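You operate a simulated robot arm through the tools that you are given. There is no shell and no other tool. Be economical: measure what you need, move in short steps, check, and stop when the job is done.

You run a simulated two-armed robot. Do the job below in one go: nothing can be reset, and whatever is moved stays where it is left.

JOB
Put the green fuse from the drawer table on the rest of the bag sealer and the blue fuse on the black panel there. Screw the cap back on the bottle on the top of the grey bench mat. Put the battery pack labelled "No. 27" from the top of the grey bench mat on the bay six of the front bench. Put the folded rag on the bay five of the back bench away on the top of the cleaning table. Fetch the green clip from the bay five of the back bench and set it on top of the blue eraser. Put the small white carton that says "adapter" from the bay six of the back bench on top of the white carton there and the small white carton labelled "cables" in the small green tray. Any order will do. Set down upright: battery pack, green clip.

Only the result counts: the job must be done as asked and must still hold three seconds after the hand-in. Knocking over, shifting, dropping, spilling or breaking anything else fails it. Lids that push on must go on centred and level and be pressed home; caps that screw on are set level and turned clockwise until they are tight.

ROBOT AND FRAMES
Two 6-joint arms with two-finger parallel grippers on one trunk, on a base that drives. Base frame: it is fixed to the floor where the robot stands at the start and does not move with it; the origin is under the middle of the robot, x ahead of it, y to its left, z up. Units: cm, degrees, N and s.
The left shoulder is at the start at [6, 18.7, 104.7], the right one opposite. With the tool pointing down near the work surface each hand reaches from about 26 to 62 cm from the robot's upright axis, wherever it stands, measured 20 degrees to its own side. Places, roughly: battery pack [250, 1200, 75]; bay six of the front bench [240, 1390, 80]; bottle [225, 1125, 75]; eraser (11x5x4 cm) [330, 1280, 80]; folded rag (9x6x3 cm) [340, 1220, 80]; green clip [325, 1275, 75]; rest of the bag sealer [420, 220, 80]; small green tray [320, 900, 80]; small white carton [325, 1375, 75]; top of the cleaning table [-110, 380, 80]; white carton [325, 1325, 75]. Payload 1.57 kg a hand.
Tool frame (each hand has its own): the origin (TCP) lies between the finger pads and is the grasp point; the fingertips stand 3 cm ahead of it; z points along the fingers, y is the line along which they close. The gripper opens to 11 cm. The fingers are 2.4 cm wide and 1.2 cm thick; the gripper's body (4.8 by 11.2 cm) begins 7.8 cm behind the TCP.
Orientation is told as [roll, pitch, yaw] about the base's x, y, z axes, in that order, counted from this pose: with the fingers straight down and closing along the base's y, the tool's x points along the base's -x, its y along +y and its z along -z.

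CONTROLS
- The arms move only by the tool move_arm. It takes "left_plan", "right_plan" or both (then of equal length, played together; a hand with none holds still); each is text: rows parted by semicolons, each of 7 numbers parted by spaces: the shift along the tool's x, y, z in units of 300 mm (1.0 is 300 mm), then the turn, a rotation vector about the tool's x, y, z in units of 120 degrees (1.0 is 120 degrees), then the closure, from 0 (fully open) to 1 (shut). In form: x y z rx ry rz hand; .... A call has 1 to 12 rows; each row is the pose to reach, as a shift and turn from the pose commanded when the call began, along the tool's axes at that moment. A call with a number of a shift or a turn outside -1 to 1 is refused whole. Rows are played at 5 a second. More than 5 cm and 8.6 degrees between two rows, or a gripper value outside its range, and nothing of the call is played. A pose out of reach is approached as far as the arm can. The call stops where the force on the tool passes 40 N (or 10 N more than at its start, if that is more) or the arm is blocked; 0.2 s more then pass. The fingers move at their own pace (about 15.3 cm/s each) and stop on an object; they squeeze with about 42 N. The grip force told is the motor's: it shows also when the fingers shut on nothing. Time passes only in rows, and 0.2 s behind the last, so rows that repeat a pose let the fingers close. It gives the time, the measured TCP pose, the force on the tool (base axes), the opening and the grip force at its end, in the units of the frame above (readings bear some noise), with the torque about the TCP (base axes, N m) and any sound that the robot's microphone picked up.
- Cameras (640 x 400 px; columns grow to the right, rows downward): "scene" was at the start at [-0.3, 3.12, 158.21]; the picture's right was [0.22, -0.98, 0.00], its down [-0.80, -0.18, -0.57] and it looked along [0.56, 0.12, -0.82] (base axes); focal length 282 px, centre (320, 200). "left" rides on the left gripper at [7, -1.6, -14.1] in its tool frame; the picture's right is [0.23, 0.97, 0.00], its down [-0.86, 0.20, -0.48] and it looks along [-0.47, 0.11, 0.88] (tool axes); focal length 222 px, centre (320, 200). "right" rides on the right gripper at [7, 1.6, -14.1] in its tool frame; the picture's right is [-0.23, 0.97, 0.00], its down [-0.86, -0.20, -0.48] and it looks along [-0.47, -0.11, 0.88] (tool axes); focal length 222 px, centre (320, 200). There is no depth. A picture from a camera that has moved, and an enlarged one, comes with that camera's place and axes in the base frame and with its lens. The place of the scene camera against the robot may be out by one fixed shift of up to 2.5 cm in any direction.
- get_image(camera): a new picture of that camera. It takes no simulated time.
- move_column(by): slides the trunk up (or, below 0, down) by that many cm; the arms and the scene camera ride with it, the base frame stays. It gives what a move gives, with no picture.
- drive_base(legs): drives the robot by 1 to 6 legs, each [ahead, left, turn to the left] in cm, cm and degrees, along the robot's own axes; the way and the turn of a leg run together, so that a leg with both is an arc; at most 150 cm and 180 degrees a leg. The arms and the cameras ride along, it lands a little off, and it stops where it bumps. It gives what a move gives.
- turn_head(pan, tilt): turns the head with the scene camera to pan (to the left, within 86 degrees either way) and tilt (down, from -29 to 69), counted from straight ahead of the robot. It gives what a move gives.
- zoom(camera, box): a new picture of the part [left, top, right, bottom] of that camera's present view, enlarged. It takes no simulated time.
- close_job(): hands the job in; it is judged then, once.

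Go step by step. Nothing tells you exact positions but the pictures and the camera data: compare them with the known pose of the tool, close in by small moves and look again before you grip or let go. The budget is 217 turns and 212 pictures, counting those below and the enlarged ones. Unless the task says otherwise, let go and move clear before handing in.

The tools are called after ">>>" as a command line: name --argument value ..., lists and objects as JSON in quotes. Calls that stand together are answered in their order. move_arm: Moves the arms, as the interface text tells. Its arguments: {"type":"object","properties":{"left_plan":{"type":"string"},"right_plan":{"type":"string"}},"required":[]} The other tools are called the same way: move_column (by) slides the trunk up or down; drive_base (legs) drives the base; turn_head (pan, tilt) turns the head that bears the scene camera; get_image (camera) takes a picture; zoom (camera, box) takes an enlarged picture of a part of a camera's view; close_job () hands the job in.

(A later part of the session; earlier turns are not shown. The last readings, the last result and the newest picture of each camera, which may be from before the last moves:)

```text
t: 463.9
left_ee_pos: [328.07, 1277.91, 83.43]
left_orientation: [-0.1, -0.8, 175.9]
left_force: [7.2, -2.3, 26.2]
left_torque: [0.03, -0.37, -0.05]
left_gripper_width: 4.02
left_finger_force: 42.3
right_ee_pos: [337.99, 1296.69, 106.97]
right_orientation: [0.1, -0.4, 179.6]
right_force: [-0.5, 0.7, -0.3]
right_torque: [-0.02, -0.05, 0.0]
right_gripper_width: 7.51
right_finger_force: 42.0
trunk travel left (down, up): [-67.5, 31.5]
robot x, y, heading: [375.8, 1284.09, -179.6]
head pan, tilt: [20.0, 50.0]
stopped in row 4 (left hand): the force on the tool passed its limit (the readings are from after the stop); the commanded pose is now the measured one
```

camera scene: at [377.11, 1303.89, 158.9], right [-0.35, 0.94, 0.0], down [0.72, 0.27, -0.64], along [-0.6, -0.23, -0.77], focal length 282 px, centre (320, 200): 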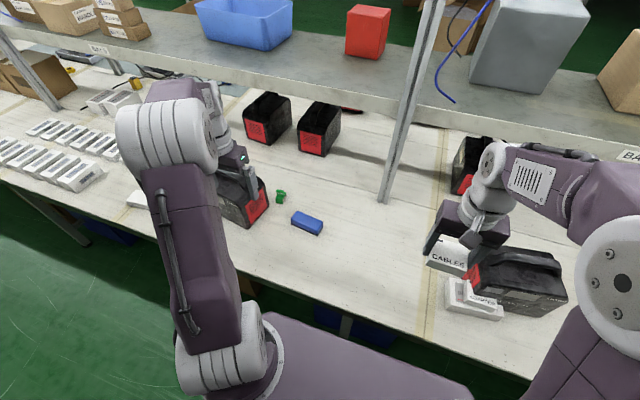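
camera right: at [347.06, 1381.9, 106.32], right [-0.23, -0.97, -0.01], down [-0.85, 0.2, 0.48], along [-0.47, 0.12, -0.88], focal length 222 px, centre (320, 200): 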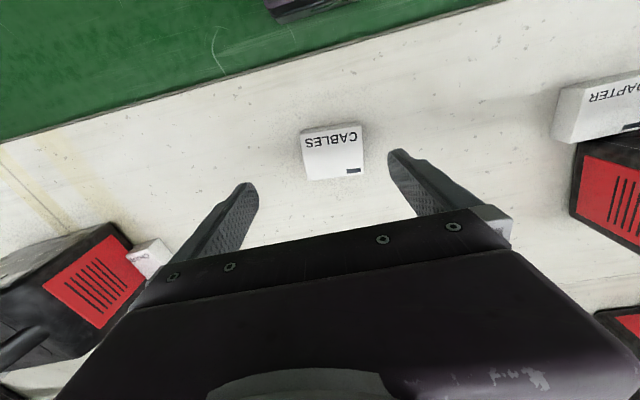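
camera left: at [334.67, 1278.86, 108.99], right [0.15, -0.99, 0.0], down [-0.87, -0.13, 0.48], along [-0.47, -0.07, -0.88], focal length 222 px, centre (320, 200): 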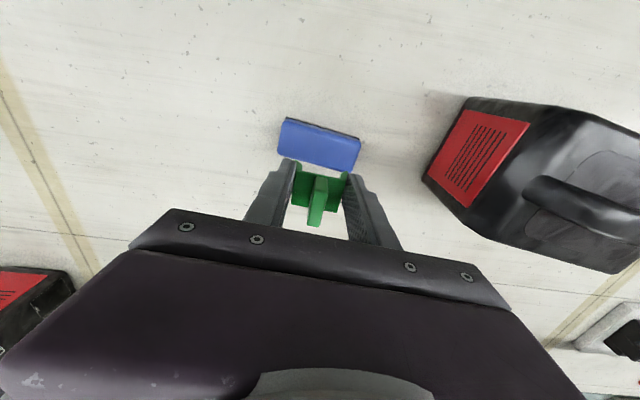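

>>> move_arm --left_plan "0 0 -0.004 0 0 0 1;0 0 -0.004 0 0 0 0.5;0 0 -0.004 0 0 0 0.4;0 0 -0.06 0 0 0 0.4;0 0 -0.2 0 0 0 0.4;0 0 -0.35 0 0 0 0.4"

>>> zoom --camera "left" --box '[240, 80, 400, 200]'

>>> zoom --camera "scene" --box '[240, 160, 400, 280]'

```text
t: 465.3
left_ee_pos: [328.08, 1278.01, 93.63]
left_orientation: [-0.1, -0.5, 175.9]
left_force: [0.6, -0.7, 0.2]
left_torque: [-0.03, 0.03, 0.02]
left_gripper_width: 6.6
left_finger_force: 0.1
right_ee_pos: [337.62, 1296.65, 106.81]
right_orientation: [0.0, -0.2, 179.6]
right_force: [0.0, 0.1, -1.3]
right_torque: [-0.01, 0.03, -0.01]
right_gripper_width: 7.48
right_finger_force: 41.8
trunk travel left (down, up): [-67.5, 31.5]
robot x, y, heading: [375.91, 1284.23, -179.7]
head pan, tilt: [20.0, 50.0]
```

```text
3.33 times, centred on (320, 140) of left
camera zoom: at [335.36, 1279.03, 107.95], right [0.16, -0.99, 0.0], down [-0.86, -0.14, 0.49], along [-0.48, -0.07, -0.87], focal length 740 px, centre (320, 400)
```

zoom: 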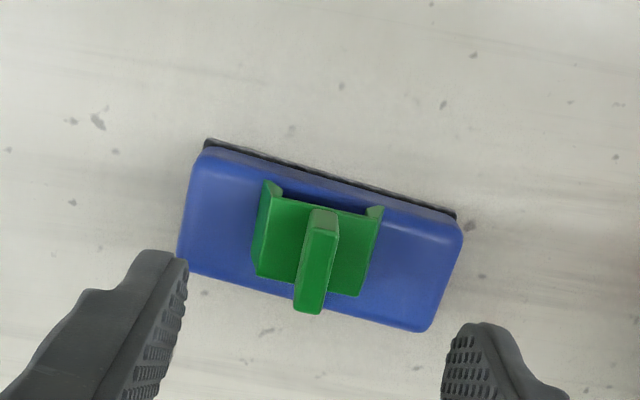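

```text
3.33 times, centred on (320, 220) of scene
camera zoom: at [373.4, 1282.91, 158.89], right [-0.35, 0.94, 0.0], down [0.72, 0.26, -0.64], along [-0.6, -0.22, -0.77], focal length 939 px, centre (320, 133)
```

zoom: 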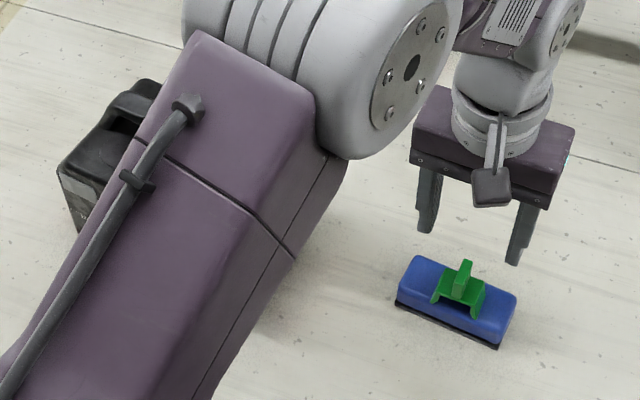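

>>> move_arm --left_plan "0 0 -0.15 0 0 0 0.4;0.05 0 -0.29 0 0 0 0.2;0.15 0 -0.4 0 0 0 0;0.27 0 -0.47 0 0 0 0;0.4 0 -0.5 0 0 0 0"

>>> drive_base --legs '[[-2, 46, 0]]'

>>> get_image --camera "left"

```text
t: 466.5
left_ee_pos: [340.4, 1276.91, 108.53]
left_orientation: [0.0, -0.5, 175.9]
left_force: [-0.2, 0.0, 0.0]
left_torque: [0.0, -0.03, 0.02]
left_gripper_width: 11.03
left_finger_force: 0.0
right_ee_pos: [337.61, 1296.67, 106.84]
right_orientation: [0.0, -0.4, 179.6]
right_force: [0.4, -0.4, -2.2]
right_torque: [-0.03, 0.04, 0.02]
right_gripper_width: 7.52
right_finger_force: 42.0
trunk travel left (down, up): [-67.5, 31.5]
robot x, y, heading: [375.53, 1284.02, -179.8]
head pan, tilt: [20.0, 50.0]
```

```text
t: 469.3
left_ee_pos: [342.23, 1231.31, 108.38]
left_orientation: [0.0, -0.6, 175.8]
left_force: [0.2, -0.3, -0.3]
left_torque: [0.0, 0.0, 0.0]
left_gripper_width: 10.99
left_finger_force: 0.1
right_ee_pos: [339.66, 1251.11, 106.78]
right_orientation: [-0.1, -0.2, 179.6]
right_force: [0.7, -0.6, -0.3]
right_torque: [0.01, 0.0, -0.03]
right_gripper_width: 7.51
right_finger_force: 42.1
trunk travel left (down, up): [-67.5, 31.5]
robot x, y, heading: [378.03, 1238.1, -179.9]
head pan, tilt: [20.0, 50.0]
```

```text
67 pictures are left
camera left: at [349.4, 1232.38, 122.7], right [0.15, -0.99, 0.0], down [-0.86, -0.14, 0.49], along [-0.48, -0.07, -0.87], focal length 222 px, centre (320, 200)
```

left: 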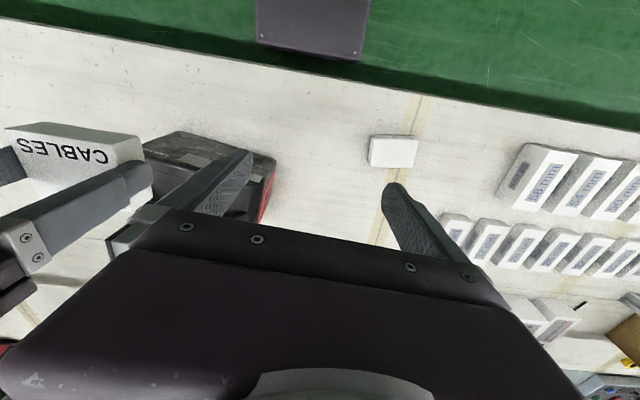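

>>> move_arm --left_plan "-0.015 0.12 0.05 0 0 -0.03 0;-0.03 0.24 0.14 0 0 -0.06 0;-0.045 0.35 0.26 0 0 -0.094 0;-0.06 0.44 0.38 0 0 -0.094 0;-0.076 0.513 0.5 0 0 -0.094 0"

>>> get_image --camera "left"

```text
t: 470.5
left_ee_pos: [338.6, 1215.95, 93.35]
left_orientation: [-0.2, -0.4, -172.9]
left_force: [-0.6, 0.4, -0.1]
left_torque: [0.03, -0.02, -0.02]
left_gripper_width: 11.02
left_finger_force: 0.0
right_ee_pos: [339.61, 1250.85, 106.62]
right_orientation: [0.0, -0.1, 179.5]
right_force: [0.2, 0.9, -0.7]
right_torque: [0.03, -0.01, -0.02]
right_gripper_width: 7.53
right_finger_force: 41.8
trunk travel left (down, up): [-67.5, 31.5]
robot x, y, heading: [378.04, 1237.96, -180.0]
head pan, tilt: [20.0, 50.0]
```

```text
66 pictures are left
camera left: at [345.43, 1218.41, 107.63], right [0.35, -0.94, 0.0], down [-0.82, -0.3, 0.48], along [-0.46, -0.16, -0.87], focal length 222 px, centre (320, 200)
```

left: 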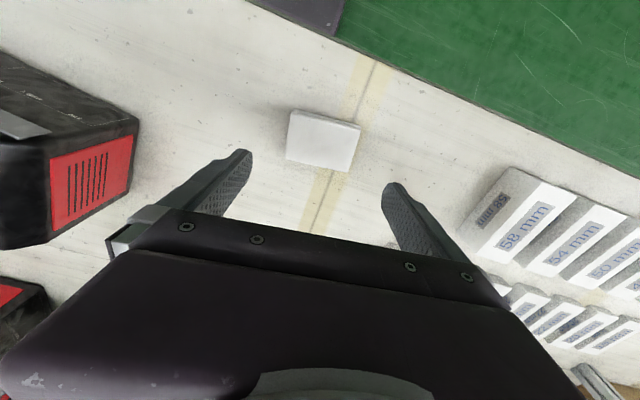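

>>> move_arm --left_plan "-0.008 0.014 0.14 0 0 0 0;-0.008 0.014 0.28 0 0 0 0;-0.008 0.014 0.38 0 0 0 0"

>>> get_image --camera "left"

```text
t: 471.3
left_ee_pos: [338.39, 1215.71, 82.06]
left_orientation: [0.0, -0.6, -172.9]
left_force: [0.5, 0.3, -0.2]
left_torque: [0.03, -0.03, -0.02]
left_gripper_width: 11.03
left_finger_force: 0.0
right_ee_pos: [339.63, 1250.97, 106.8]
right_orientation: [0.0, -0.2, 179.5]
right_force: [0.1, 0.9, -0.2]
right_torque: [0.01, 0.02, -0.01]
right_gripper_width: 7.53
right_finger_force: 42.5
trunk travel left (down, up): [-67.5, 31.5]
robot x, y, heading: [378.0, 1238.25, -180.1]
head pan, tilt: [20.0, 50.0]
```

```text
65 pictures are left
camera left: at [345.25, 1218.23, 96.27], right [0.34, -0.94, 0.0], down [-0.82, -0.3, 0.48], along [-0.46, -0.16, -0.87], focal length 222 px, centre (320, 200)
```

left: 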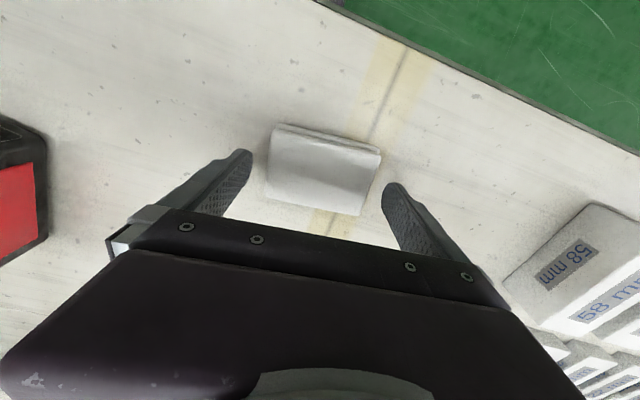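

>>> move_arm --left_plan "0 0.016 0.01 0 0 0 0;0 0.016 0.05 0 0 0 0;0 0.016 0.078 0 0 0 0;0 0.016 0.078 0 0 0 0.5;0 0.016 0.078 0 0 0 1;0 0.016 0.078 0 0 0 1;0 0.016 0.02 0 0 0 1;0 0.016 -0.12 0 0 0 1;0 0.016 -0.26 0 0 0 1;0 0.016 -0.4 0 0 0 1;0 0.016 -0.54 0 0 0 1;0 0.016 -0.68 0 0 0 1"

>>> get_image --camera "left"

```text
t: 473.9
left_ee_pos: [338.43, 1215.24, 102.62]
left_orientation: [-0.1, -0.5, -173.0]
left_force: [-0.1, 0.3, -0.7]
left_torque: [-0.01, 0.04, 0.02]
left_gripper_width: 8.86
left_finger_force: 42.0
right_ee_pos: [339.76, 1251.06, 106.86]
right_orientation: [-0.1, -0.3, 179.5]
right_force: [0.2, 0.2, -1.7]
right_torque: [0.0, 0.01, -0.02]
right_gripper_width: 7.53
right_finger_force: 42.0
trunk travel left (down, up): [-67.5, 31.5]
robot x, y, heading: [377.85, 1238.15, -179.9]
head pan, tilt: [20.0, 50.0]
```

```text
64 pictures are left
camera left: at [345.45, 1217.72, 116.8], right [0.34, -0.94, 0.0], down [-0.82, -0.3, 0.49], along [-0.46, -0.16, -0.87], focal length 222 px, centre (320, 200)
```

left: 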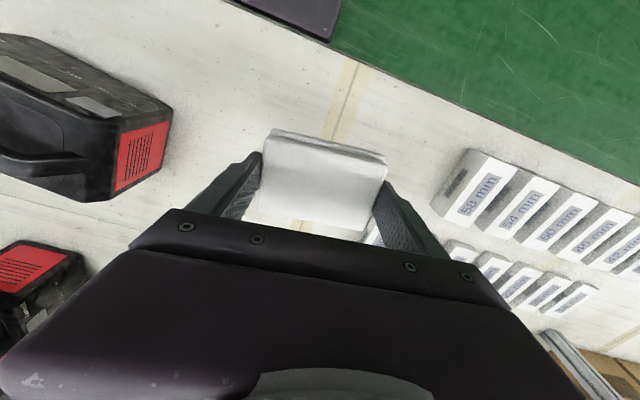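

>>> move_arm --left_plan "0.1 0 -0.05 0 0 0 1;0.2 0 -0.1 0 0 0 1"

>>> turn_head --pan 75 --tilt 20

>>> get_image --camera "scene"

```text
t: 474.5
left_ee_pos: [344.68, 1216.02, 105.47]
left_orientation: [-0.1, -0.4, -173.0]
left_force: [-1.2, 0.5, 0.0]
left_torque: [0.01, 0.0, 0.03]
left_gripper_width: 8.85
left_finger_force: 41.9
right_ee_pos: [339.8, 1251.05, 106.86]
right_orientation: [0.0, -0.4, 179.5]
right_force: [-0.1, 0.2, -1.2]
right_torque: [0.01, 0.02, -0.02]
right_gripper_width: 7.5
right_finger_force: 42.1
trunk travel left (down, up): [-67.5, 31.5]
robot x, y, heading: [377.61, 1238.02, -180.0]
head pan, tilt: [20.0, 50.0]
```

```text
t: 475.7
left_ee_pos: [344.34, 1215.99, 105.38]
left_orientation: [-0.1, -0.4, -173.0]
left_force: [0.1, 0.1, -0.6]
left_torque: [-0.01, 0.0, 0.01]
left_gripper_width: 8.86
left_finger_force: 41.9
right_ee_pos: [339.7, 1251.02, 106.81]
right_orientation: [0.0, -0.2, 179.5]
right_force: [0.0, -0.4, -0.9]
right_torque: [0.0, 0.0, 0.0]
right_gripper_width: 7.53
right_finger_force: 42.3
trunk travel left (down, up): [-67.5, 31.5]
robot x, y, heading: [377.8, 1238.33, -179.8]
head pan, tilt: [75.0, 20.0]
```

```text
63 pictures are left
camera scene: at [380.2, 1230.79, 163.45], right [-0.97, 0.26, 0.0], down [0.09, 0.33, -0.94], along [-0.24, -0.91, -0.34], focal length 282 px, centre (320, 200)
```

scene: 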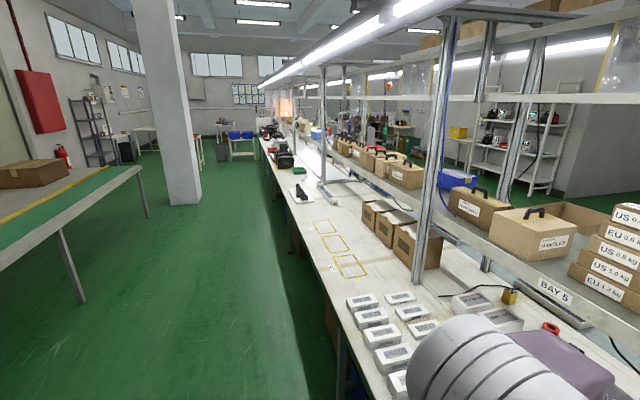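

>>> drive_base --legs '[[-5, 120, 0], [0, 120, 0], [0, 106, 0]]'

>>> turn_head --pan -5 --tilt 45

>>> get_image --camera "scene"

```text
t: 492.7
left_ee_pos: [351.49, 867.14, 105.44]
left_orientation: [0.0, -0.5, -172.7]
left_force: [1.2, 0.8, -1.4]
left_torque: [-0.01, 0.01, -0.02]
left_gripper_width: 8.88
left_finger_force: 42.0
right_ee_pos: [346.55, 902.25, 106.79]
right_orientation: [-0.1, -0.1, 179.8]
right_force: [0.2, -0.1, -1.0]
right_torque: [-0.01, 0.0, 0.0]
right_gripper_width: 7.51
right_finger_force: 41.9
trunk travel left (down, up): [-67.5, 31.5]
robot x, y, heading: [384.79, 889.52, -179.9]
head pan, tilt: [75.0, 20.0]
```

```text
t: 494.2
left_ee_pos: [351.41, 867.05, 105.51]
left_orientation: [-0.2, -0.6, -172.7]
left_force: [-0.1, -0.5, -0.8]
left_torque: [0.01, 0.01, 0.01]
left_gripper_width: 8.86
left_finger_force: 41.8
right_ee_pos: [346.47, 902.13, 106.68]
right_orientation: [0.0, -0.1, 179.8]
right_force: [0.6, 0.8, -1.5]
right_torque: [0.03, 0.01, 0.02]
right_gripper_width: 7.48
right_finger_force: 42.0
trunk travel left (down, up): [-67.5, 31.5]
robot x, y, heading: [384.95, 889.69, -179.4]
head pan, tilt: [-5.0, 45.0]
```

```text
62 pictures are left
camera scene: at [381.41, 891.82, 159.59], right [0.08, 1.0, 0.0], down [0.7, -0.06, -0.71], along [-0.7, 0.06, -0.71], focal length 282 px, centre (320, 200)
```

scene: 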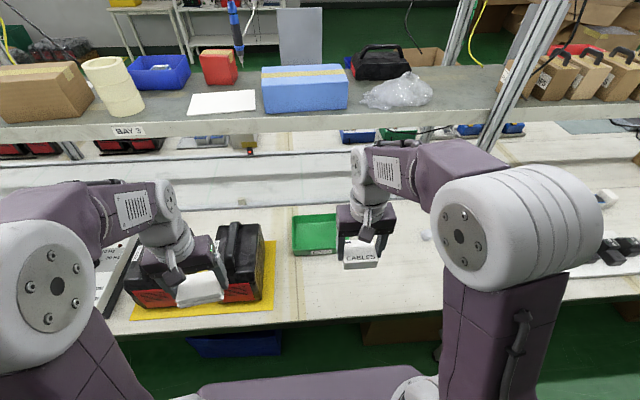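

>>> drive_base --legs '[[8.5, 5, 0]]'

>>> get_image --camera "right"

```text
t: 495.3
left_ee_pos: [343.1, 862.03, 105.54]
left_orientation: [-0.1, -0.5, -172.6]
left_force: [0.1, -0.5, -0.6]
left_torque: [-0.02, 0.01, -0.01]
left_gripper_width: 8.86
left_finger_force: 41.9
right_ee_pos: [338.12, 896.99, 106.75]
right_orientation: [0.0, -0.1, 179.9]
right_force: [-0.2, -0.1, -1.1]
right_torque: [0.01, -0.02, -0.01]
right_gripper_width: 7.5
right_finger_force: 42.0
trunk travel left (down, up): [-67.5, 31.5]
robot x, y, heading: [376.2, 884.3, -179.5]
head pan, tilt: [-5.0, 45.0]
```

```text
61 pictures are left
camera right: at [344.99, 895.35, 120.98], right [-0.23, -0.97, 0.0], down [-0.85, 0.2, 0.48], along [-0.47, 0.11, -0.88], focal length 222 px, centre (320, 200)
```

right: 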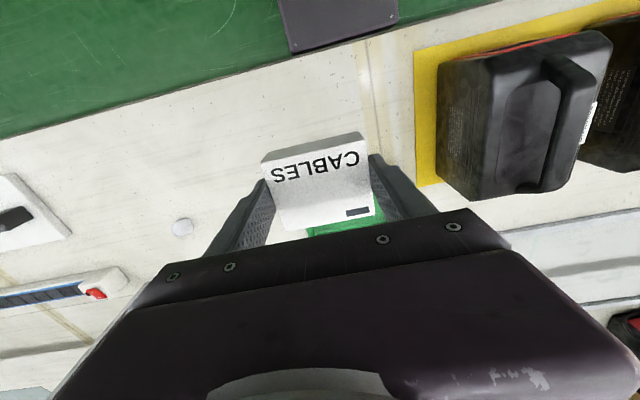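

>>> zoom --camera "scene" --box '[250, 170, 430, 290]'

```text
3.33 times, centred on (340, 230) of scene
camera zoom: at [372.98, 886.73, 159.59], right [0.08, 1.0, 0.0], down [0.7, -0.06, -0.71], along [-0.7, 0.06, -0.71], focal length 939 px, centre (253, 100)
```

zoom: 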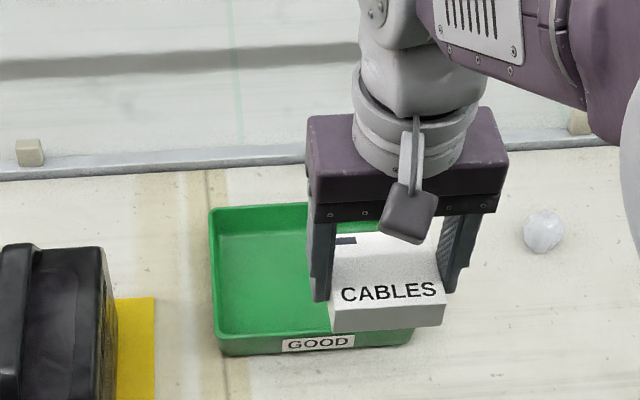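

>>> move_arm --right_plan "-0.13 -0.01 0 0 0 0 1;-0.26 -0.015 0 0 0 0 1;-0.39 -0.02 0.02 0 0 0 1;-0.52 -0.025 0.07 0 0 0 1;-0.637 -0.033 0.15 0 0 0 1;-0.637 -0.033 0.28 0 0 0 1"

>>> get_image --camera "right"

>>> zoom --camera "scene" --box '[250, 170, 430, 290]'

```text
t: 496.7
left_ee_pos: [343.07, 861.95, 105.36]
left_orientation: [0.0, -0.5, -172.5]
left_force: [0.3, -0.1, 0.3]
left_torque: [0.02, 0.02, 0.01]
left_gripper_width: 8.86
left_finger_force: 41.8
right_ee_pos: [318.92, 897.89, 98.36]
right_orientation: [-0.1, -0.1, 179.9]
right_force: [0.1, -0.8, -0.6]
right_torque: [0.03, 0.0, 0.01]
right_gripper_width: 7.51
right_finger_force: 42.0
trunk travel left (down, up): [-67.5, 31.5]
robot x, y, heading: [376.41, 884.55, -179.5]
head pan, tilt: [-5.0, 45.0]
```

```text
59 pictures are left
camera right: at [326.0, 896.3, 112.61], right [-0.23, -0.97, 0.0], down [-0.85, 0.2, 0.48], along [-0.47, 0.11, -0.88], focal length 222 px, centre (320, 200)
```

right: 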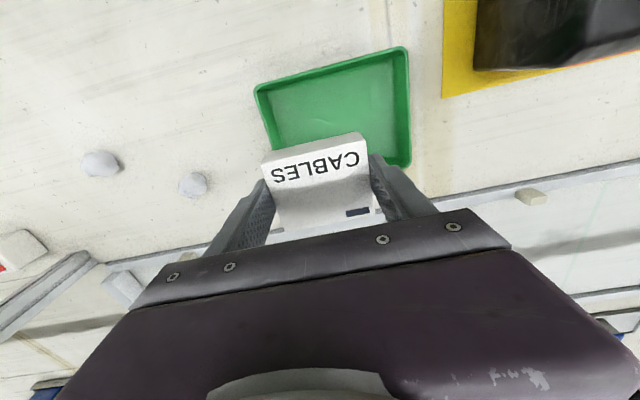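

```text
3.33 times, centred on (340, 230) of scene
camera zoom: at [372.99, 886.72, 159.59], right [0.08, 1.0, 0.0], down [0.7, -0.06, -0.71], along [-0.7, 0.06, -0.71], focal length 939 px, centre (253, 100)
```

zoom: 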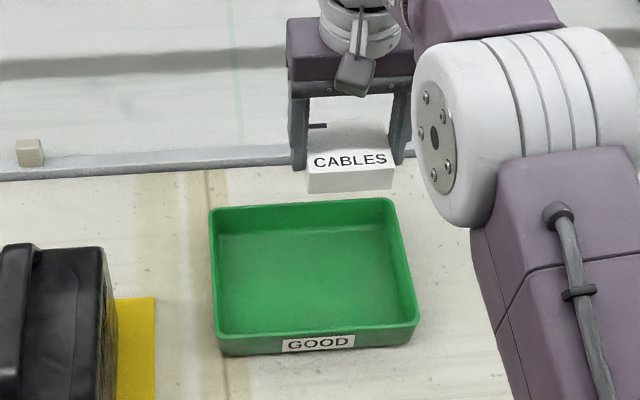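

>>> move_arm --right_plan "0 0.09 0.1 0 0 0 1;0 0.09 0.24 0 0 0 1;0 0.09 0.38 0 0 0 1;0 0.09 0.5 0 0 0 1;0 0.09 0.54 0 0 0 1"

>>> move_arm --right_plan "0 0 0.01 0 0 0 1;0 0 0.02 0 0 0 1;0 0 0.03 0 0 0 1"

>>> get_image --camera "right"

```text
t: 497.9
left_ee_pos: [343.08, 861.94, 105.4]
left_orientation: [-0.1, -0.6, -172.6]
left_force: [0.1, 0.3, -0.3]
left_torque: [-0.02, -0.05, 0.02]
left_gripper_width: 8.88
left_finger_force: 42.0
right_ee_pos: [318.97, 895.36, 82.24]
right_orientation: [0.0, -0.2, 179.9]
right_force: [-0.1, -0.1, -2.3]
right_torque: [0.0, -0.02, 0.0]
right_gripper_width: 7.53
right_finger_force: 41.8
trunk travel left (down, up): [-67.5, 31.5]
robot x, y, heading: [376.4, 884.85, -179.1]
head pan, tilt: [-5.0, 45.0]
```

```text
t: 498.7
left_ee_pos: [343.02, 861.92, 105.44]
left_orientation: [-0.1, -0.5, -172.6]
left_force: [1.2, 0.1, -0.5]
left_torque: [0.01, 0.04, -0.01]
left_gripper_width: 8.86
left_finger_force: 42.2
right_ee_pos: [318.96, 895.36, 81.3]
right_orientation: [0.0, -0.2, 179.8]
right_force: [0.2, 0.0, -1.2]
right_torque: [0.0, 0.0, 0.0]
right_gripper_width: 7.49
right_finger_force: 41.7
trunk travel left (down, up): [-67.5, 31.5]
robot x, y, heading: [376.4, 884.66, -179.5]
head pan, tilt: [-5.0, 45.0]
```

```text
57 pictures are left
camera right: at [325.77, 893.67, 95.49], right [-0.23, -0.97, 0.0], down [-0.85, 0.2, 0.48], along [-0.47, 0.11, -0.88], focal length 222 px, centre (320, 200)
```

right: 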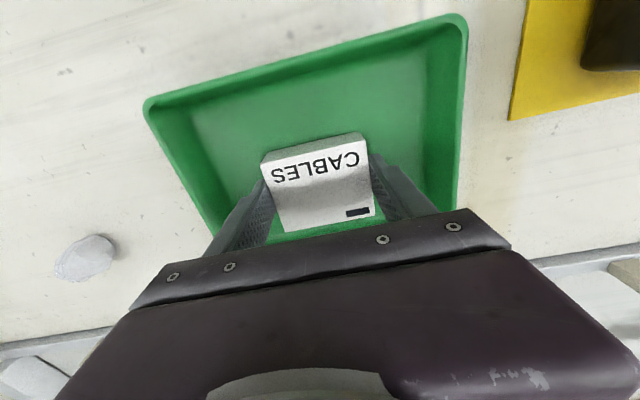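

>>> move_arm --right_plan "0 0 0.006 0 0 0 1;0 0 0.012 0 0 0 1;0 0 0.018 0 0 0 1;0 0 0.022 0 0 0 1"

```text
t: 499.7
left_ee_pos: [343.03, 862.03, 105.4]
left_orientation: [0.0, -0.5, -172.6]
left_force: [-0.7, -0.5, -0.7]
left_torque: [0.02, 0.0, -0.02]
left_gripper_width: 8.84
left_finger_force: 41.3
right_ee_pos: [318.85, 895.33, 80.65]
right_orientation: [0.1, -0.2, 179.9]
right_force: [0.2, 0.3, -0.8]
right_torque: [-0.03, 0.01, 0.02]
right_gripper_width: 7.5
right_finger_force: 42.1
trunk travel left (down, up): [-67.5, 31.5]
robot x, y, heading: [376.54, 884.34, -179.5]
head pan, tilt: [-5.0, 45.0]
```

>>> move_arm --right_plan "0 0 0.006 0 0 0 1;0 0 0.012 0 0 0 1;0 0 0.016 0 0 0 1;0 0 0.02 0 0 0 1"

```text
t: 500.7
left_ee_pos: [343.09, 861.98, 105.52]
left_orientation: [-0.2, -0.7, -172.7]
left_force: [0.6, 0.5, -0.9]
left_torque: [0.02, 0.03, 0.04]
left_gripper_width: 8.87
left_finger_force: 42.2
right_ee_pos: [318.88, 895.21, 80.28]
right_orientation: [0.0, -0.3, 180.0]
right_force: [-0.1, 1.8, 13.1]
right_torque: [0.03, -0.43, 0.02]
right_gripper_width: 7.52
right_finger_force: 41.4
trunk travel left (down, up): [-67.5, 31.5]
robot x, y, heading: [376.48, 884.75, -179.2]
head pan, tilt: [-5.0, 45.0]
```

>>> move_arm --right_plan "0 0 -0.002 0 0 0 0.2;0 0 -0.002 0 0 0 0.15;0 0 -0.1 0 0 0 0.15;0 0 -0.24 0 0 0 0.1;0.02 0 -0.38 0 0 0 0;0.12 0 -0.5 0 0 0 0;0.24 0 -0.6 0 0 0 0;0.36 0 -0.7 0 0 0 0;0.48 0 -0.8 0 0 0 0"

>>> zoom --camera "scene" --box '[250, 170, 430, 290]'

```text
t: 502.7
left_ee_pos: [343.16, 861.91, 105.51]
left_orientation: [-0.2, -0.6, -172.6]
left_force: [0.1, -0.4, -0.1]
left_torque: [-0.02, 0.01, 0.01]
left_gripper_width: 8.86
left_finger_force: 41.6
right_ee_pos: [333.55, 895.25, 104.16]
right_orientation: [0.0, -0.3, 179.9]
right_force: [1.0, -0.1, 0.6]
right_torque: [-0.02, 0.03, -0.01]
right_gripper_width: 10.99
right_finger_force: 0.0
trunk travel left (down, up): [-67.5, 31.5]
robot x, y, heading: [376.21, 884.24, -179.8]
head pan, tilt: [-5.0, 45.0]
```

```text
3.33 times, centred on (340, 230) of scene
camera zoom: at [373.24, 886.7, 159.59], right [0.08, 1.0, 0.0], down [0.7, -0.06, -0.71], along [-0.71, 0.06, -0.71], focal length 939 px, centre (253, 100)
```

zoom: 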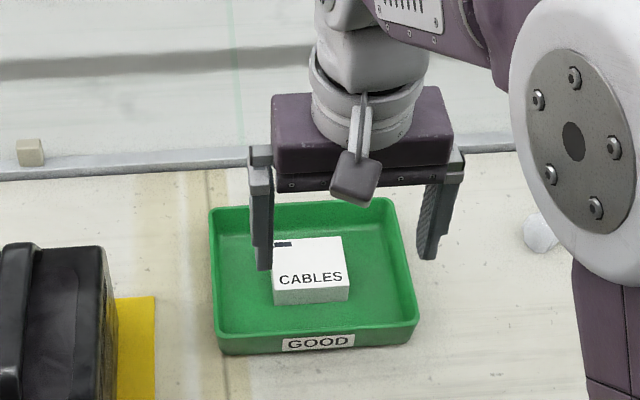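

>>> drive_base --legs '[[-3, 120, 0], [0, 112, 0], [-28, 60, 0], [0, 130, 0], [0, 120, 0]]'

>>> turn_head --pan 0 --tilt 20

>>> get_image --camera "scene"

```text
t: 523.5
left_ee_pos: [383.27, 440.89, 105.36]
left_orientation: [-0.1, -0.4, -172.1]
left_force: [0.1, 0.7, 0.2]
left_torque: [-0.01, -0.01, -0.04]
left_gripper_width: 8.85
left_finger_force: 41.3
right_ee_pos: [373.23, 474.17, 104.09]
right_orientation: [-0.1, -0.2, -179.5]
right_force: [-0.8, -0.9, -0.8]
right_torque: [0.02, 0.04, -0.04]
right_gripper_width: 11.0
right_finger_force: 0.0
trunk travel left (down, up): [-67.5, 31.5]
robot x, y, heading: [416.3, 463.75, -179.0]
head pan, tilt: [-5.0, 45.0]
stopped in leg 4: the robot was blocked; the commanded pose is now the measured one
```

```text
t: 524.4
left_ee_pos: [383.38, 441.12, 105.36]
left_orientation: [-0.1, -0.5, -172.2]
left_force: [-0.4, -1.3, 0.0]
left_torque: [-0.05, 0.03, -0.03]
left_gripper_width: 8.83
left_finger_force: 41.7
right_ee_pos: [373.23, 474.26, 104.05]
right_orientation: [0.0, -0.3, -179.6]
right_force: [-0.2, 0.2, 0.0]
right_torque: [-0.05, -0.01, 0.0]
right_gripper_width: 11.01
right_finger_force: 0.0
trunk travel left (down, up): [-67.5, 31.5]
robot x, y, heading: [416.59, 463.89, -179.0]
head pan, tilt: [0.0, 20.0]
```

```text
55 pictures are left
camera scene: at [411.83, 465.32, 163.45], right [-0.02, 1.0, 0.0], down [0.34, 0.01, -0.94], along [-0.94, -0.02, -0.34], focal length 282 px, centre (320, 200)
```

scene: 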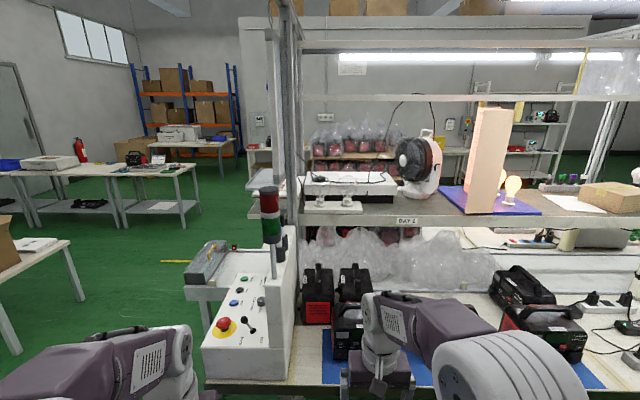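

>>> turn_head --pan 80 --tilt 40

>>> get_image --camera "scene"

```text
t: 525.9
left_ee_pos: [383.28, 441.0, 105.38]
left_orientation: [-0.1, -0.5, -172.1]
left_force: [0.2, -0.3, 0.2]
left_torque: [0.02, 0.0, 0.01]
left_gripper_width: 8.88
left_finger_force: 42.0
right_ee_pos: [373.22, 474.27, 104.02]
right_orientation: [0.0, -0.2, -179.6]
right_force: [-0.5, 0.2, -0.1]
right_torque: [-0.01, -0.02, -0.03]
right_gripper_width: 10.98
right_finger_force: 0.1
trunk travel left (down, up): [-67.5, 31.5]
robot x, y, heading: [416.64, 464.17, -179.0]
head pan, tilt: [80.0, 40.0]
```

```text
54 pictures are left
camera scene: at [419.81, 457.08, 160.32], right [-0.99, 0.16, 0.0], down [0.1, 0.63, -0.77], along [-0.12, -0.76, -0.64], focal length 282 px, centre (320, 200)
```

scene: 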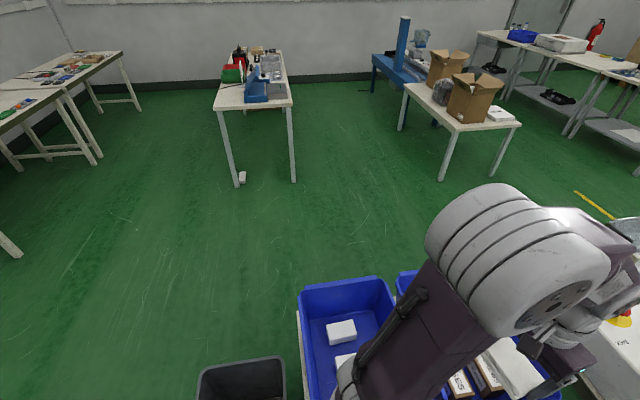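

>>> drive_base --legs '[[0, -10, -1], [-86, 0, 0], [0, 130, 0]]'

>>> turn_head --pan 0 --tilt 35

>>> get_image --camera "scene"

```text
t: 529.7
left_ee_pos: [427.79, 453.33, 105.28]
left_orientation: [0.0, -0.2, -174.7]
left_force: [-1.1, 0.7, 0.1]
left_torque: [-0.02, -0.1, -0.02]
left_gripper_width: 8.84
left_finger_force: 42.0
right_ee_pos: [419.24, 486.99, 103.88]
right_orientation: [0.0, 0.1, 178.1]
right_force: [-1.0, 0.1, -0.5]
right_torque: [-0.06, -0.03, 0.04]
right_gripper_width: 10.99
right_finger_force: 0.1
trunk travel left (down, up): [-67.5, 31.5]
robot x, y, heading: [462.23, 474.29, 178.3]
head pan, tilt: [80.0, 40.0]
stopped in leg 2: the robot was blocked; the commanded pose is now the measured one
```

```text
t: 531.2
left_ee_pos: [428.11, 453.34, 105.4]
left_orientation: [-0.1, -0.5, -174.7]
left_force: [-0.2, 0.0, -1.0]
left_torque: [-0.02, -0.01, 0.06]
left_gripper_width: 8.87
left_finger_force: 41.6
right_ee_pos: [419.58, 486.86, 104.03]
right_orientation: [0.0, -0.2, 177.9]
right_force: [0.5, 0.6, 0.4]
right_torque: [-0.02, -0.01, 0.01]
right_gripper_width: 11.01
right_finger_force: 0.0
trunk travel left (down, up): [-67.5, 31.5]
robot x, y, heading: [462.07, 474.11, 178.7]
head pan, tilt: [0.0, 35.0]
```

```text
53 pictures are left
camera scene: at [458.09, 476.18, 161.07], right [0.03, 1.0, 0.0], down [0.57, -0.01, -0.82], along [-0.82, 0.02, -0.57], focal length 282 px, centre (320, 200)
```

scene: 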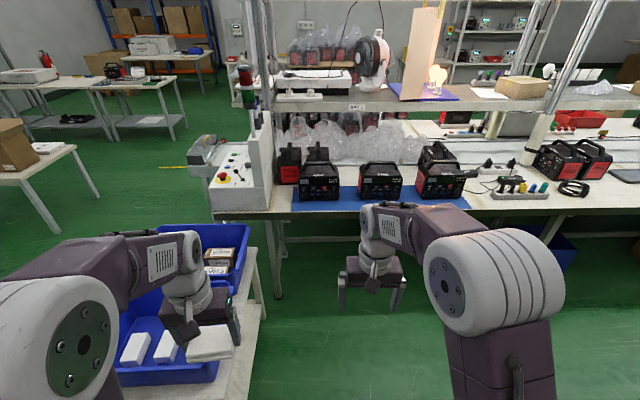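

>>> turn_head --pan 86 --tilt 45

>>> get_image --camera "scene"

>>> turn_head --pan -86 --tilt 45

>>> get_image --camera "scene"

```text
t: 532.8
left_ee_pos: [428.14, 453.28, 105.46]
left_orientation: [-0.1, -0.3, -174.8]
left_force: [0.1, -0.3, -1.6]
left_torque: [-0.01, -0.04, 0.0]
left_gripper_width: 8.88
left_finger_force: 42.0
right_ee_pos: [419.52, 486.91, 104.04]
right_orientation: [0.0, -0.2, 177.9]
right_force: [-0.4, 0.5, 0.1]
right_torque: [0.02, -0.01, 0.0]
right_gripper_width: 10.98
right_finger_force: 0.0
trunk travel left (down, up): [-67.5, 31.5]
robot x, y, heading: [462.26, 474.04, 178.7]
head pan, tilt: [85.9, 45.0]
```

```text
52 pictures are left
camera scene: at [466.08, 467.86, 159.59], right [-1.0, 0.1, 0.0], down [0.07, 0.7, -0.71], along [-0.07, -0.7, -0.71], focal length 282 px, centre (320, 200)
```

scene: 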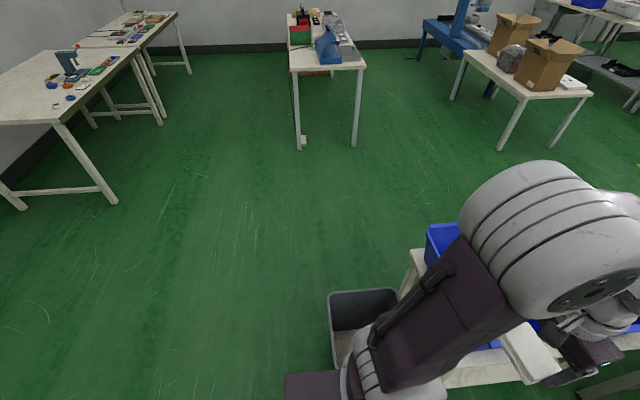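

```text
t: 535.4
left_ee_pos: [428.08, 453.29, 105.46]
left_orientation: [0.0, -0.4, -174.7]
left_force: [0.7, 0.9, 0.1]
left_torque: [-0.01, 0.06, 0.0]
left_gripper_width: 8.87
left_finger_force: 42.7
right_ee_pos: [419.47, 486.9, 104.04]
right_orientation: [0.0, -0.2, 177.9]
right_force: [-0.2, -0.1, -0.2]
right_torque: [-0.03, 0.02, 0.0]
right_gripper_width: 11.01
right_finger_force: 0.1
trunk travel left (down, up): [-67.5, 31.5]
robot x, y, heading: [462.38, 474.53, 178.7]
head pan, tilt: [-85.9, 45.0]
```

```text
51 pictures are left
camera scene: at [466.52, 484.08, 159.59], right [1.0, 0.04, 0.0], down [0.03, -0.71, -0.71], along [-0.03, 0.71, -0.71], focal length 282 px, centre (320, 200)
```

scene: 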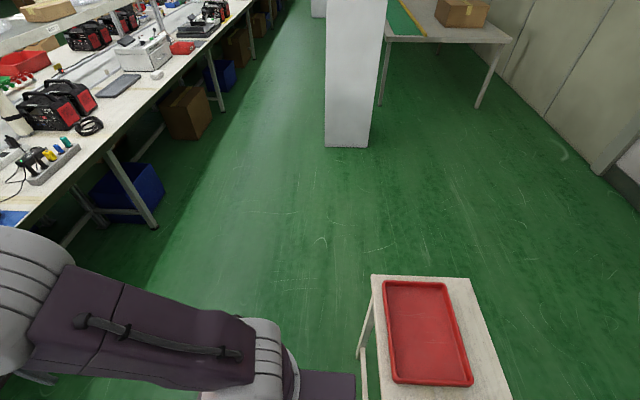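

>>> drive_base --legs '[[7, 0, 1.3], [0, -113, 0], [-50, 0, 0], [-48, 0, 0], [0, 120, 0], [0, 122, 0]]'

>>> turn_head --pan 0 --tilt 25

>>> get_image --camera "scene"

```text
t: 558.3
left_ee_pos: [518.82, 321.94, 105.36]
left_orientation: [-0.1, -0.5, -173.4]
left_force: [-0.7, 0.1, -0.2]
left_torque: [-0.01, -0.05, 0.0]
left_gripper_width: 8.86
left_finger_force: 41.7
right_ee_pos: [509.55, 355.21, 104.14]
right_orientation: [0.0, -0.2, 179.1]
right_force: [0.4, -0.4, -0.7]
right_torque: [-0.01, 0.01, -0.05]
right_gripper_width: 10.99
right_finger_force: 0.1
trunk travel left (down, up): [-67.5, 31.5]
robot x, y, heading: [552.75, 343.72, 179.6]
head pan, tilt: [-85.9, 45.0]
```

```text
t: 559.9
left_ee_pos: [518.79, 321.85, 105.46]
left_orientation: [-0.2, -0.5, -173.5]
left_force: [-0.8, 0.0, -0.5]
left_torque: [0.02, 0.0, 0.01]
left_gripper_width: 8.85
left_finger_force: 41.8
right_ee_pos: [509.61, 355.26, 104.11]
right_orientation: [0.1, -0.2, 179.2]
right_force: [-0.7, -0.5, 0.7]
right_torque: [0.0, -0.02, 0.01]
right_gripper_width: 11.0
right_finger_force: 0.1
trunk travel left (down, up): [-67.5, 31.5]
robot x, y, heading: [552.55, 343.65, 179.9]
head pan, tilt: [0.0, 25.0]
```

```text
50 pictures are left
camera scene: at [548.0, 345.4, 162.64], right [0.01, 1.0, 0.0], down [0.42, 0.0, -0.91], along [-0.91, 0.01, -0.42], focal length 282 px, centre (320, 200)
```

scene: 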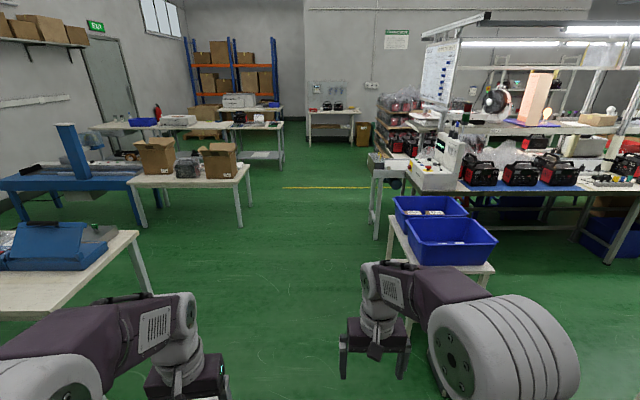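

>>> drive_base --legs '[[140, 6, 0], [140, 0, 0], [140, -4, 0], [130, -10, 0]]'

>>> turn_head --pan 0 --tilt 35

>>> get_image --camera "scene"

```text
t: 586.2
left_ee_pos: [-30.86, 334.03, 105.49]
left_orientation: [0.0, -0.5, -173.8]
left_force: [-0.5, 1.5, -0.3]
left_torque: [-0.03, -0.01, 0.03]
left_gripper_width: 8.86
left_finger_force: 42.7
right_ee_pos: [-39.9, 367.68, 104.11]
right_orientation: [-0.1, -0.2, 178.9]
right_force: [-0.2, 0.3, 0.1]
right_torque: [0.02, -0.02, 0.0]
right_gripper_width: 10.99
right_finger_force: 0.0
trunk travel left (down, up): [-67.5, 31.5]
robot x, y, heading: [2.83, 355.62, 179.1]
head pan, tilt: [0.0, 25.0]
```

```text
t: 586.9
left_ee_pos: [-30.82, 334.13, 105.42]
left_orientation: [-0.1, -0.3, -173.8]
left_force: [-0.8, 0.7, 0.0]
left_torque: [0.0, 0.02, 0.01]
left_gripper_width: 8.85
left_finger_force: 42.4
right_ee_pos: [-39.97, 367.65, 104.15]
right_orientation: [-0.1, -0.2, 178.7]
right_force: [-0.6, -0.1, -0.6]
right_torque: [-0.03, 0.0, 0.0]
right_gripper_width: 10.99
right_finger_force: 0.1
trunk travel left (down, up): [-67.5, 31.5]
robot x, y, heading: [3.09, 356.06, 179.4]
head pan, tilt: [0.0, 35.0]
```

```text
49 pictures are left
camera scene: at [-1.18, 357.48, 161.07], right [0.01, 1.0, 0.0], down [0.57, -0.01, -0.82], along [-0.82, 0.01, -0.57], focal length 282 px, centre (320, 200)
```

scene: 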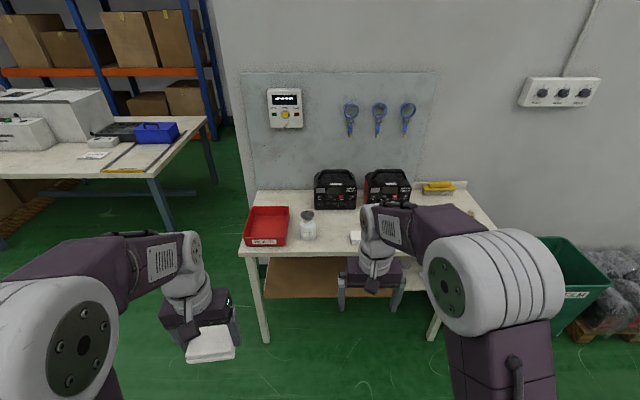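

>>> zoom --camera "scene" --box '[230, 150, 510, 300]'

```text
2.29 times, centred on (370, 225) of scene
camera zoom: at [-1.18, 357.48, 161.07], right [0.01, 1.0, 0.0], down [0.57, -0.01, -0.82], along [-0.82, 0.01, -0.57], focal length 644 px, centre (206, 143)
```

zoom: 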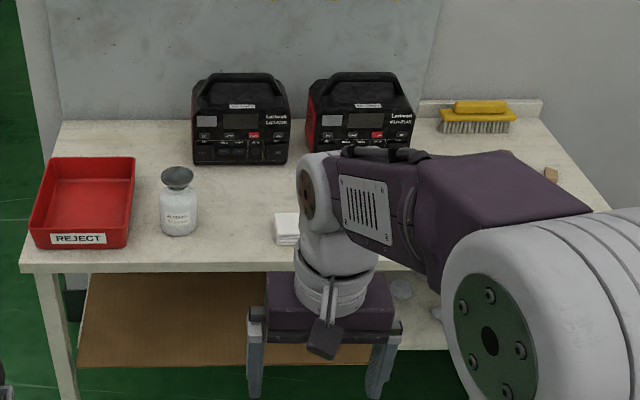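

>>> drive_base --legs '[[25, -28, 0.6], [26, 0, 0]]'

>>> get_image --camera "left"

>>> turn_head --pan 5 --tilt 48

>>> get_image --camera "scene"

```text
t: 590.8
left_ee_pos: [-81.36, 361.98, 105.52]
left_orientation: [-0.1, -0.5, -173.2]
left_force: [-0.2, 0.8, -0.6]
left_torque: [0.01, -0.01, -0.04]
left_gripper_width: 8.88
left_finger_force: 41.9
right_ee_pos: [-90.7, 395.37, 104.04]
right_orientation: [0.1, -0.2, 179.3]
right_force: [0.7, -0.1, 0.2]
right_torque: [-0.01, 0.02, -0.01]
right_gripper_width: 10.98
right_finger_force: 0.1
trunk travel left (down, up): [-67.5, 31.5]
robot x, y, heading: [-48.0, 383.55, 179.8]
head pan, tilt: [0.0, 35.0]
```

```text
47 pictures are left
camera left: at [-74.37, 364.37, 119.7], right [0.34, -0.94, 0.0], down [-0.82, -0.3, 0.49], along [-0.46, -0.16, -0.87], focal length 222 px, centre (320, 200)
```

left: 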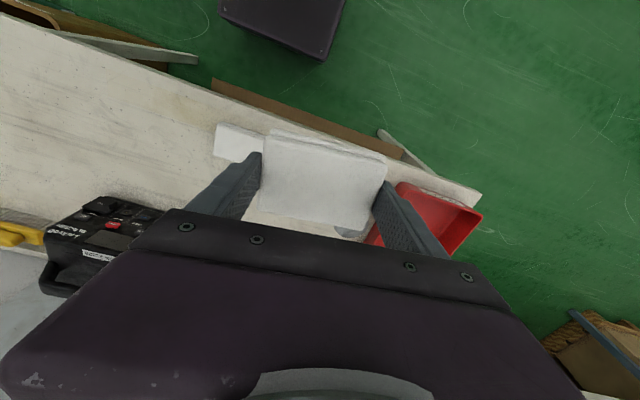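

```text
t: 591.5
left_ee_pos: [-81.39, 362.01, 105.53]
left_orientation: [-0.2, -0.4, -173.3]
left_force: [-0.2, -0.5, -0.5]
left_torque: [0.02, -0.01, -0.05]
left_gripper_width: 8.84
left_finger_force: 41.6
right_ee_pos: [-90.82, 395.33, 103.99]
right_orientation: [0.0, -0.2, 179.4]
right_force: [-0.3, 0.0, -0.2]
right_torque: [-0.06, -0.02, -0.01]
right_gripper_width: 11.0
right_finger_force: 0.1
trunk travel left (down, up): [-67.5, 31.5]
robot x, y, heading: [-47.49, 384.57, 179.9]
head pan, tilt: [5.0, 48.0]
```

```text
46 pictures are left
camera scene: at [-51.04, 384.99, 159.17], right [-0.09, 1.0, 0.0], down [0.74, 0.06, -0.67], along [-0.67, -0.06, -0.74], focal length 282 px, centre (320, 200)
```

scene: 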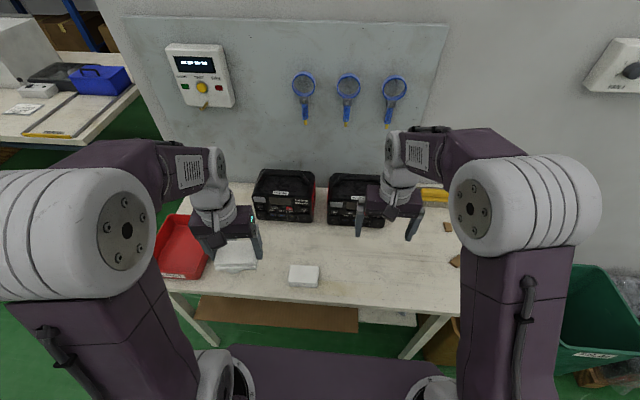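

>>> drive_base --legs '[[0, -22, 0]]'

>>> get_image --camera "left"

```text
t: 593.2
left_ee_pos: [-81.33, 383.83, 105.53]
left_orientation: [-0.1, -0.4, -173.1]
left_force: [-1.1, -0.7, -0.3]
left_torque: [0.03, 0.0, -0.02]
left_gripper_width: 8.86
left_finger_force: 41.9
right_ee_pos: [-90.73, 417.34, 104.01]
right_orientation: [0.0, -0.2, 179.4]
right_force: [-0.3, -1.2, -0.2]
right_torque: [-0.02, 0.01, -0.01]
right_gripper_width: 11.01
right_finger_force: 0.0
trunk travel left (down, up): [-67.5, 31.5]
robot x, y, heading: [-47.96, 406.14, 179.8]
head pan, tilt: [5.0, 48.0]
```

```text
45 pictures are left
camera left: at [-74.42, 386.29, 119.67], right [0.34, -0.94, 0.0], down [-0.82, -0.3, 0.48], along [-0.46, -0.16, -0.87], focal length 222 px, centre (320, 200)
```

left: 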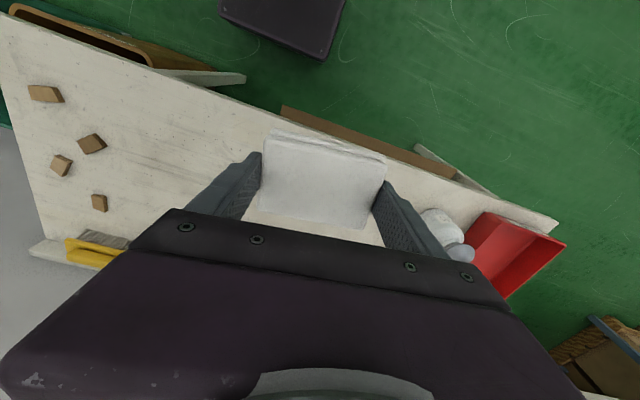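

>>> move_arm --left_plan "-0.1 -0.08 0 0 0 0 1;-0.2 -0.16 0.05 0 0 0 1;-0.3 -0.25 0.15 0 0 0 1;-0.4 -0.33 0.27 0 0 0 1;-0.48 -0.4 0.39 0 0 0 1;-0.48 -0.4 0.45 0 0 0 1"

>>> get_image --camera "left"

>>> get_image --camera "scene"

```text
refused: row 3 steps farther than a row can; nothing moved
```

```text
44 pictures are left
camera left: at [-74.42, 386.29, 119.67], right [0.34, -0.94, 0.0], down [-0.82, -0.3, 0.48], along [-0.46, -0.16, -0.87], focal length 222 px, centre (320, 200)
```

left: 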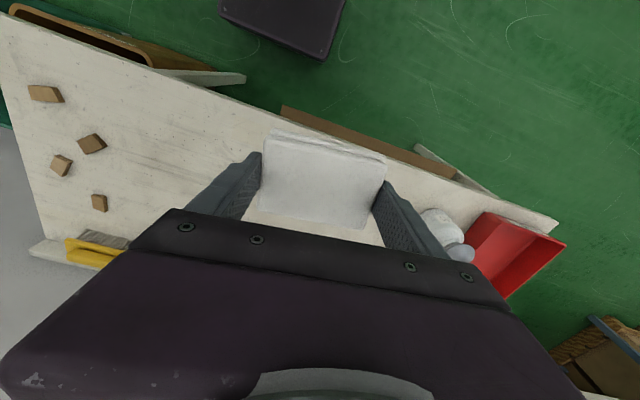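

```text
43 pictures are left
camera scene: at [-50.95, 406.87, 159.17], right [-0.09, 1.0, 0.0], down [0.74, 0.06, -0.67], along [-0.67, -0.06, -0.74], focal length 282 px, centre (320, 200)
```

scene: 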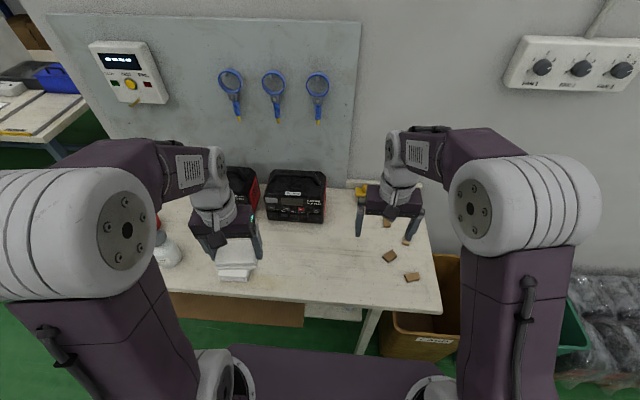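

>>> move_arm --left_plan "-0.08 -0.07 0 0 0 0 1;-0.16 -0.135 0.03 0 0 0 1;-0.24 -0.2 0.08 0 0 0 1;-0.32 -0.27 0.15 0 0 0 1;-0.4 -0.335 0.24 0 0 0 1;-0.48 -0.4 0.33 0 0 0 1;-0.48 -0.4 0.45 0 0 0 1"

>>> get_image --camera "left"

>>> get_image --camera "scene"

```text
t: 594.8
left_ee_pos: [-97.31, 394.13, 91.99]
left_orientation: [-0.1, -0.6, -173.2]
left_force: [0.2, 0.3, -0.6]
left_torque: [0.02, -0.01, -0.01]
left_gripper_width: 8.83
left_finger_force: 42.3
right_ee_pos: [-90.78, 417.3, 104.07]
right_orientation: [0.0, -0.2, 179.4]
right_force: [0.6, -0.6, 0.4]
right_torque: [0.02, -0.01, 0.01]
right_gripper_width: 10.99
right_finger_force: 0.0
trunk travel left (down, up): [-67.5, 31.5]
robot x, y, heading: [-47.84, 406.1, 180.2]
head pan, tilt: [5.0, 48.0]
```

```text
42 pictures are left
camera left: at [-90.38, 396.55, 106.25], right [0.34, -0.94, 0.0], down [-0.82, -0.3, 0.48], along [-0.46, -0.16, -0.87], focal length 222 px, centre (320, 200)
```

left: 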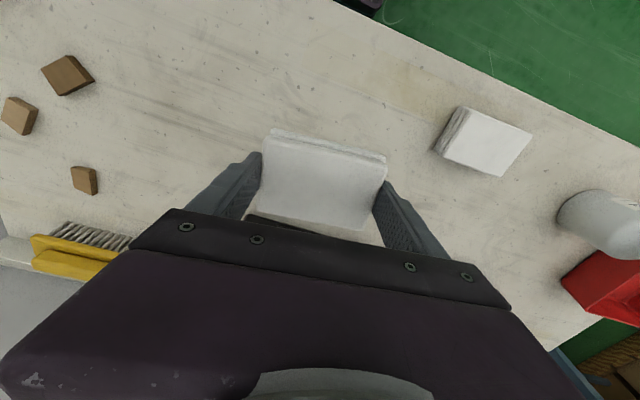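

```text
41 pictures are left
camera scene: at [-51.01, 406.89, 159.17], right [-0.09, 1.0, 0.0], down [0.74, 0.06, -0.67], along [-0.67, -0.06, -0.74], focal length 282 px, centre (320, 200)
```

scene: 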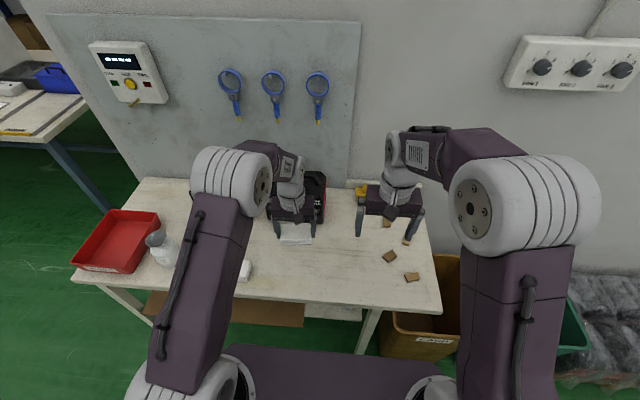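

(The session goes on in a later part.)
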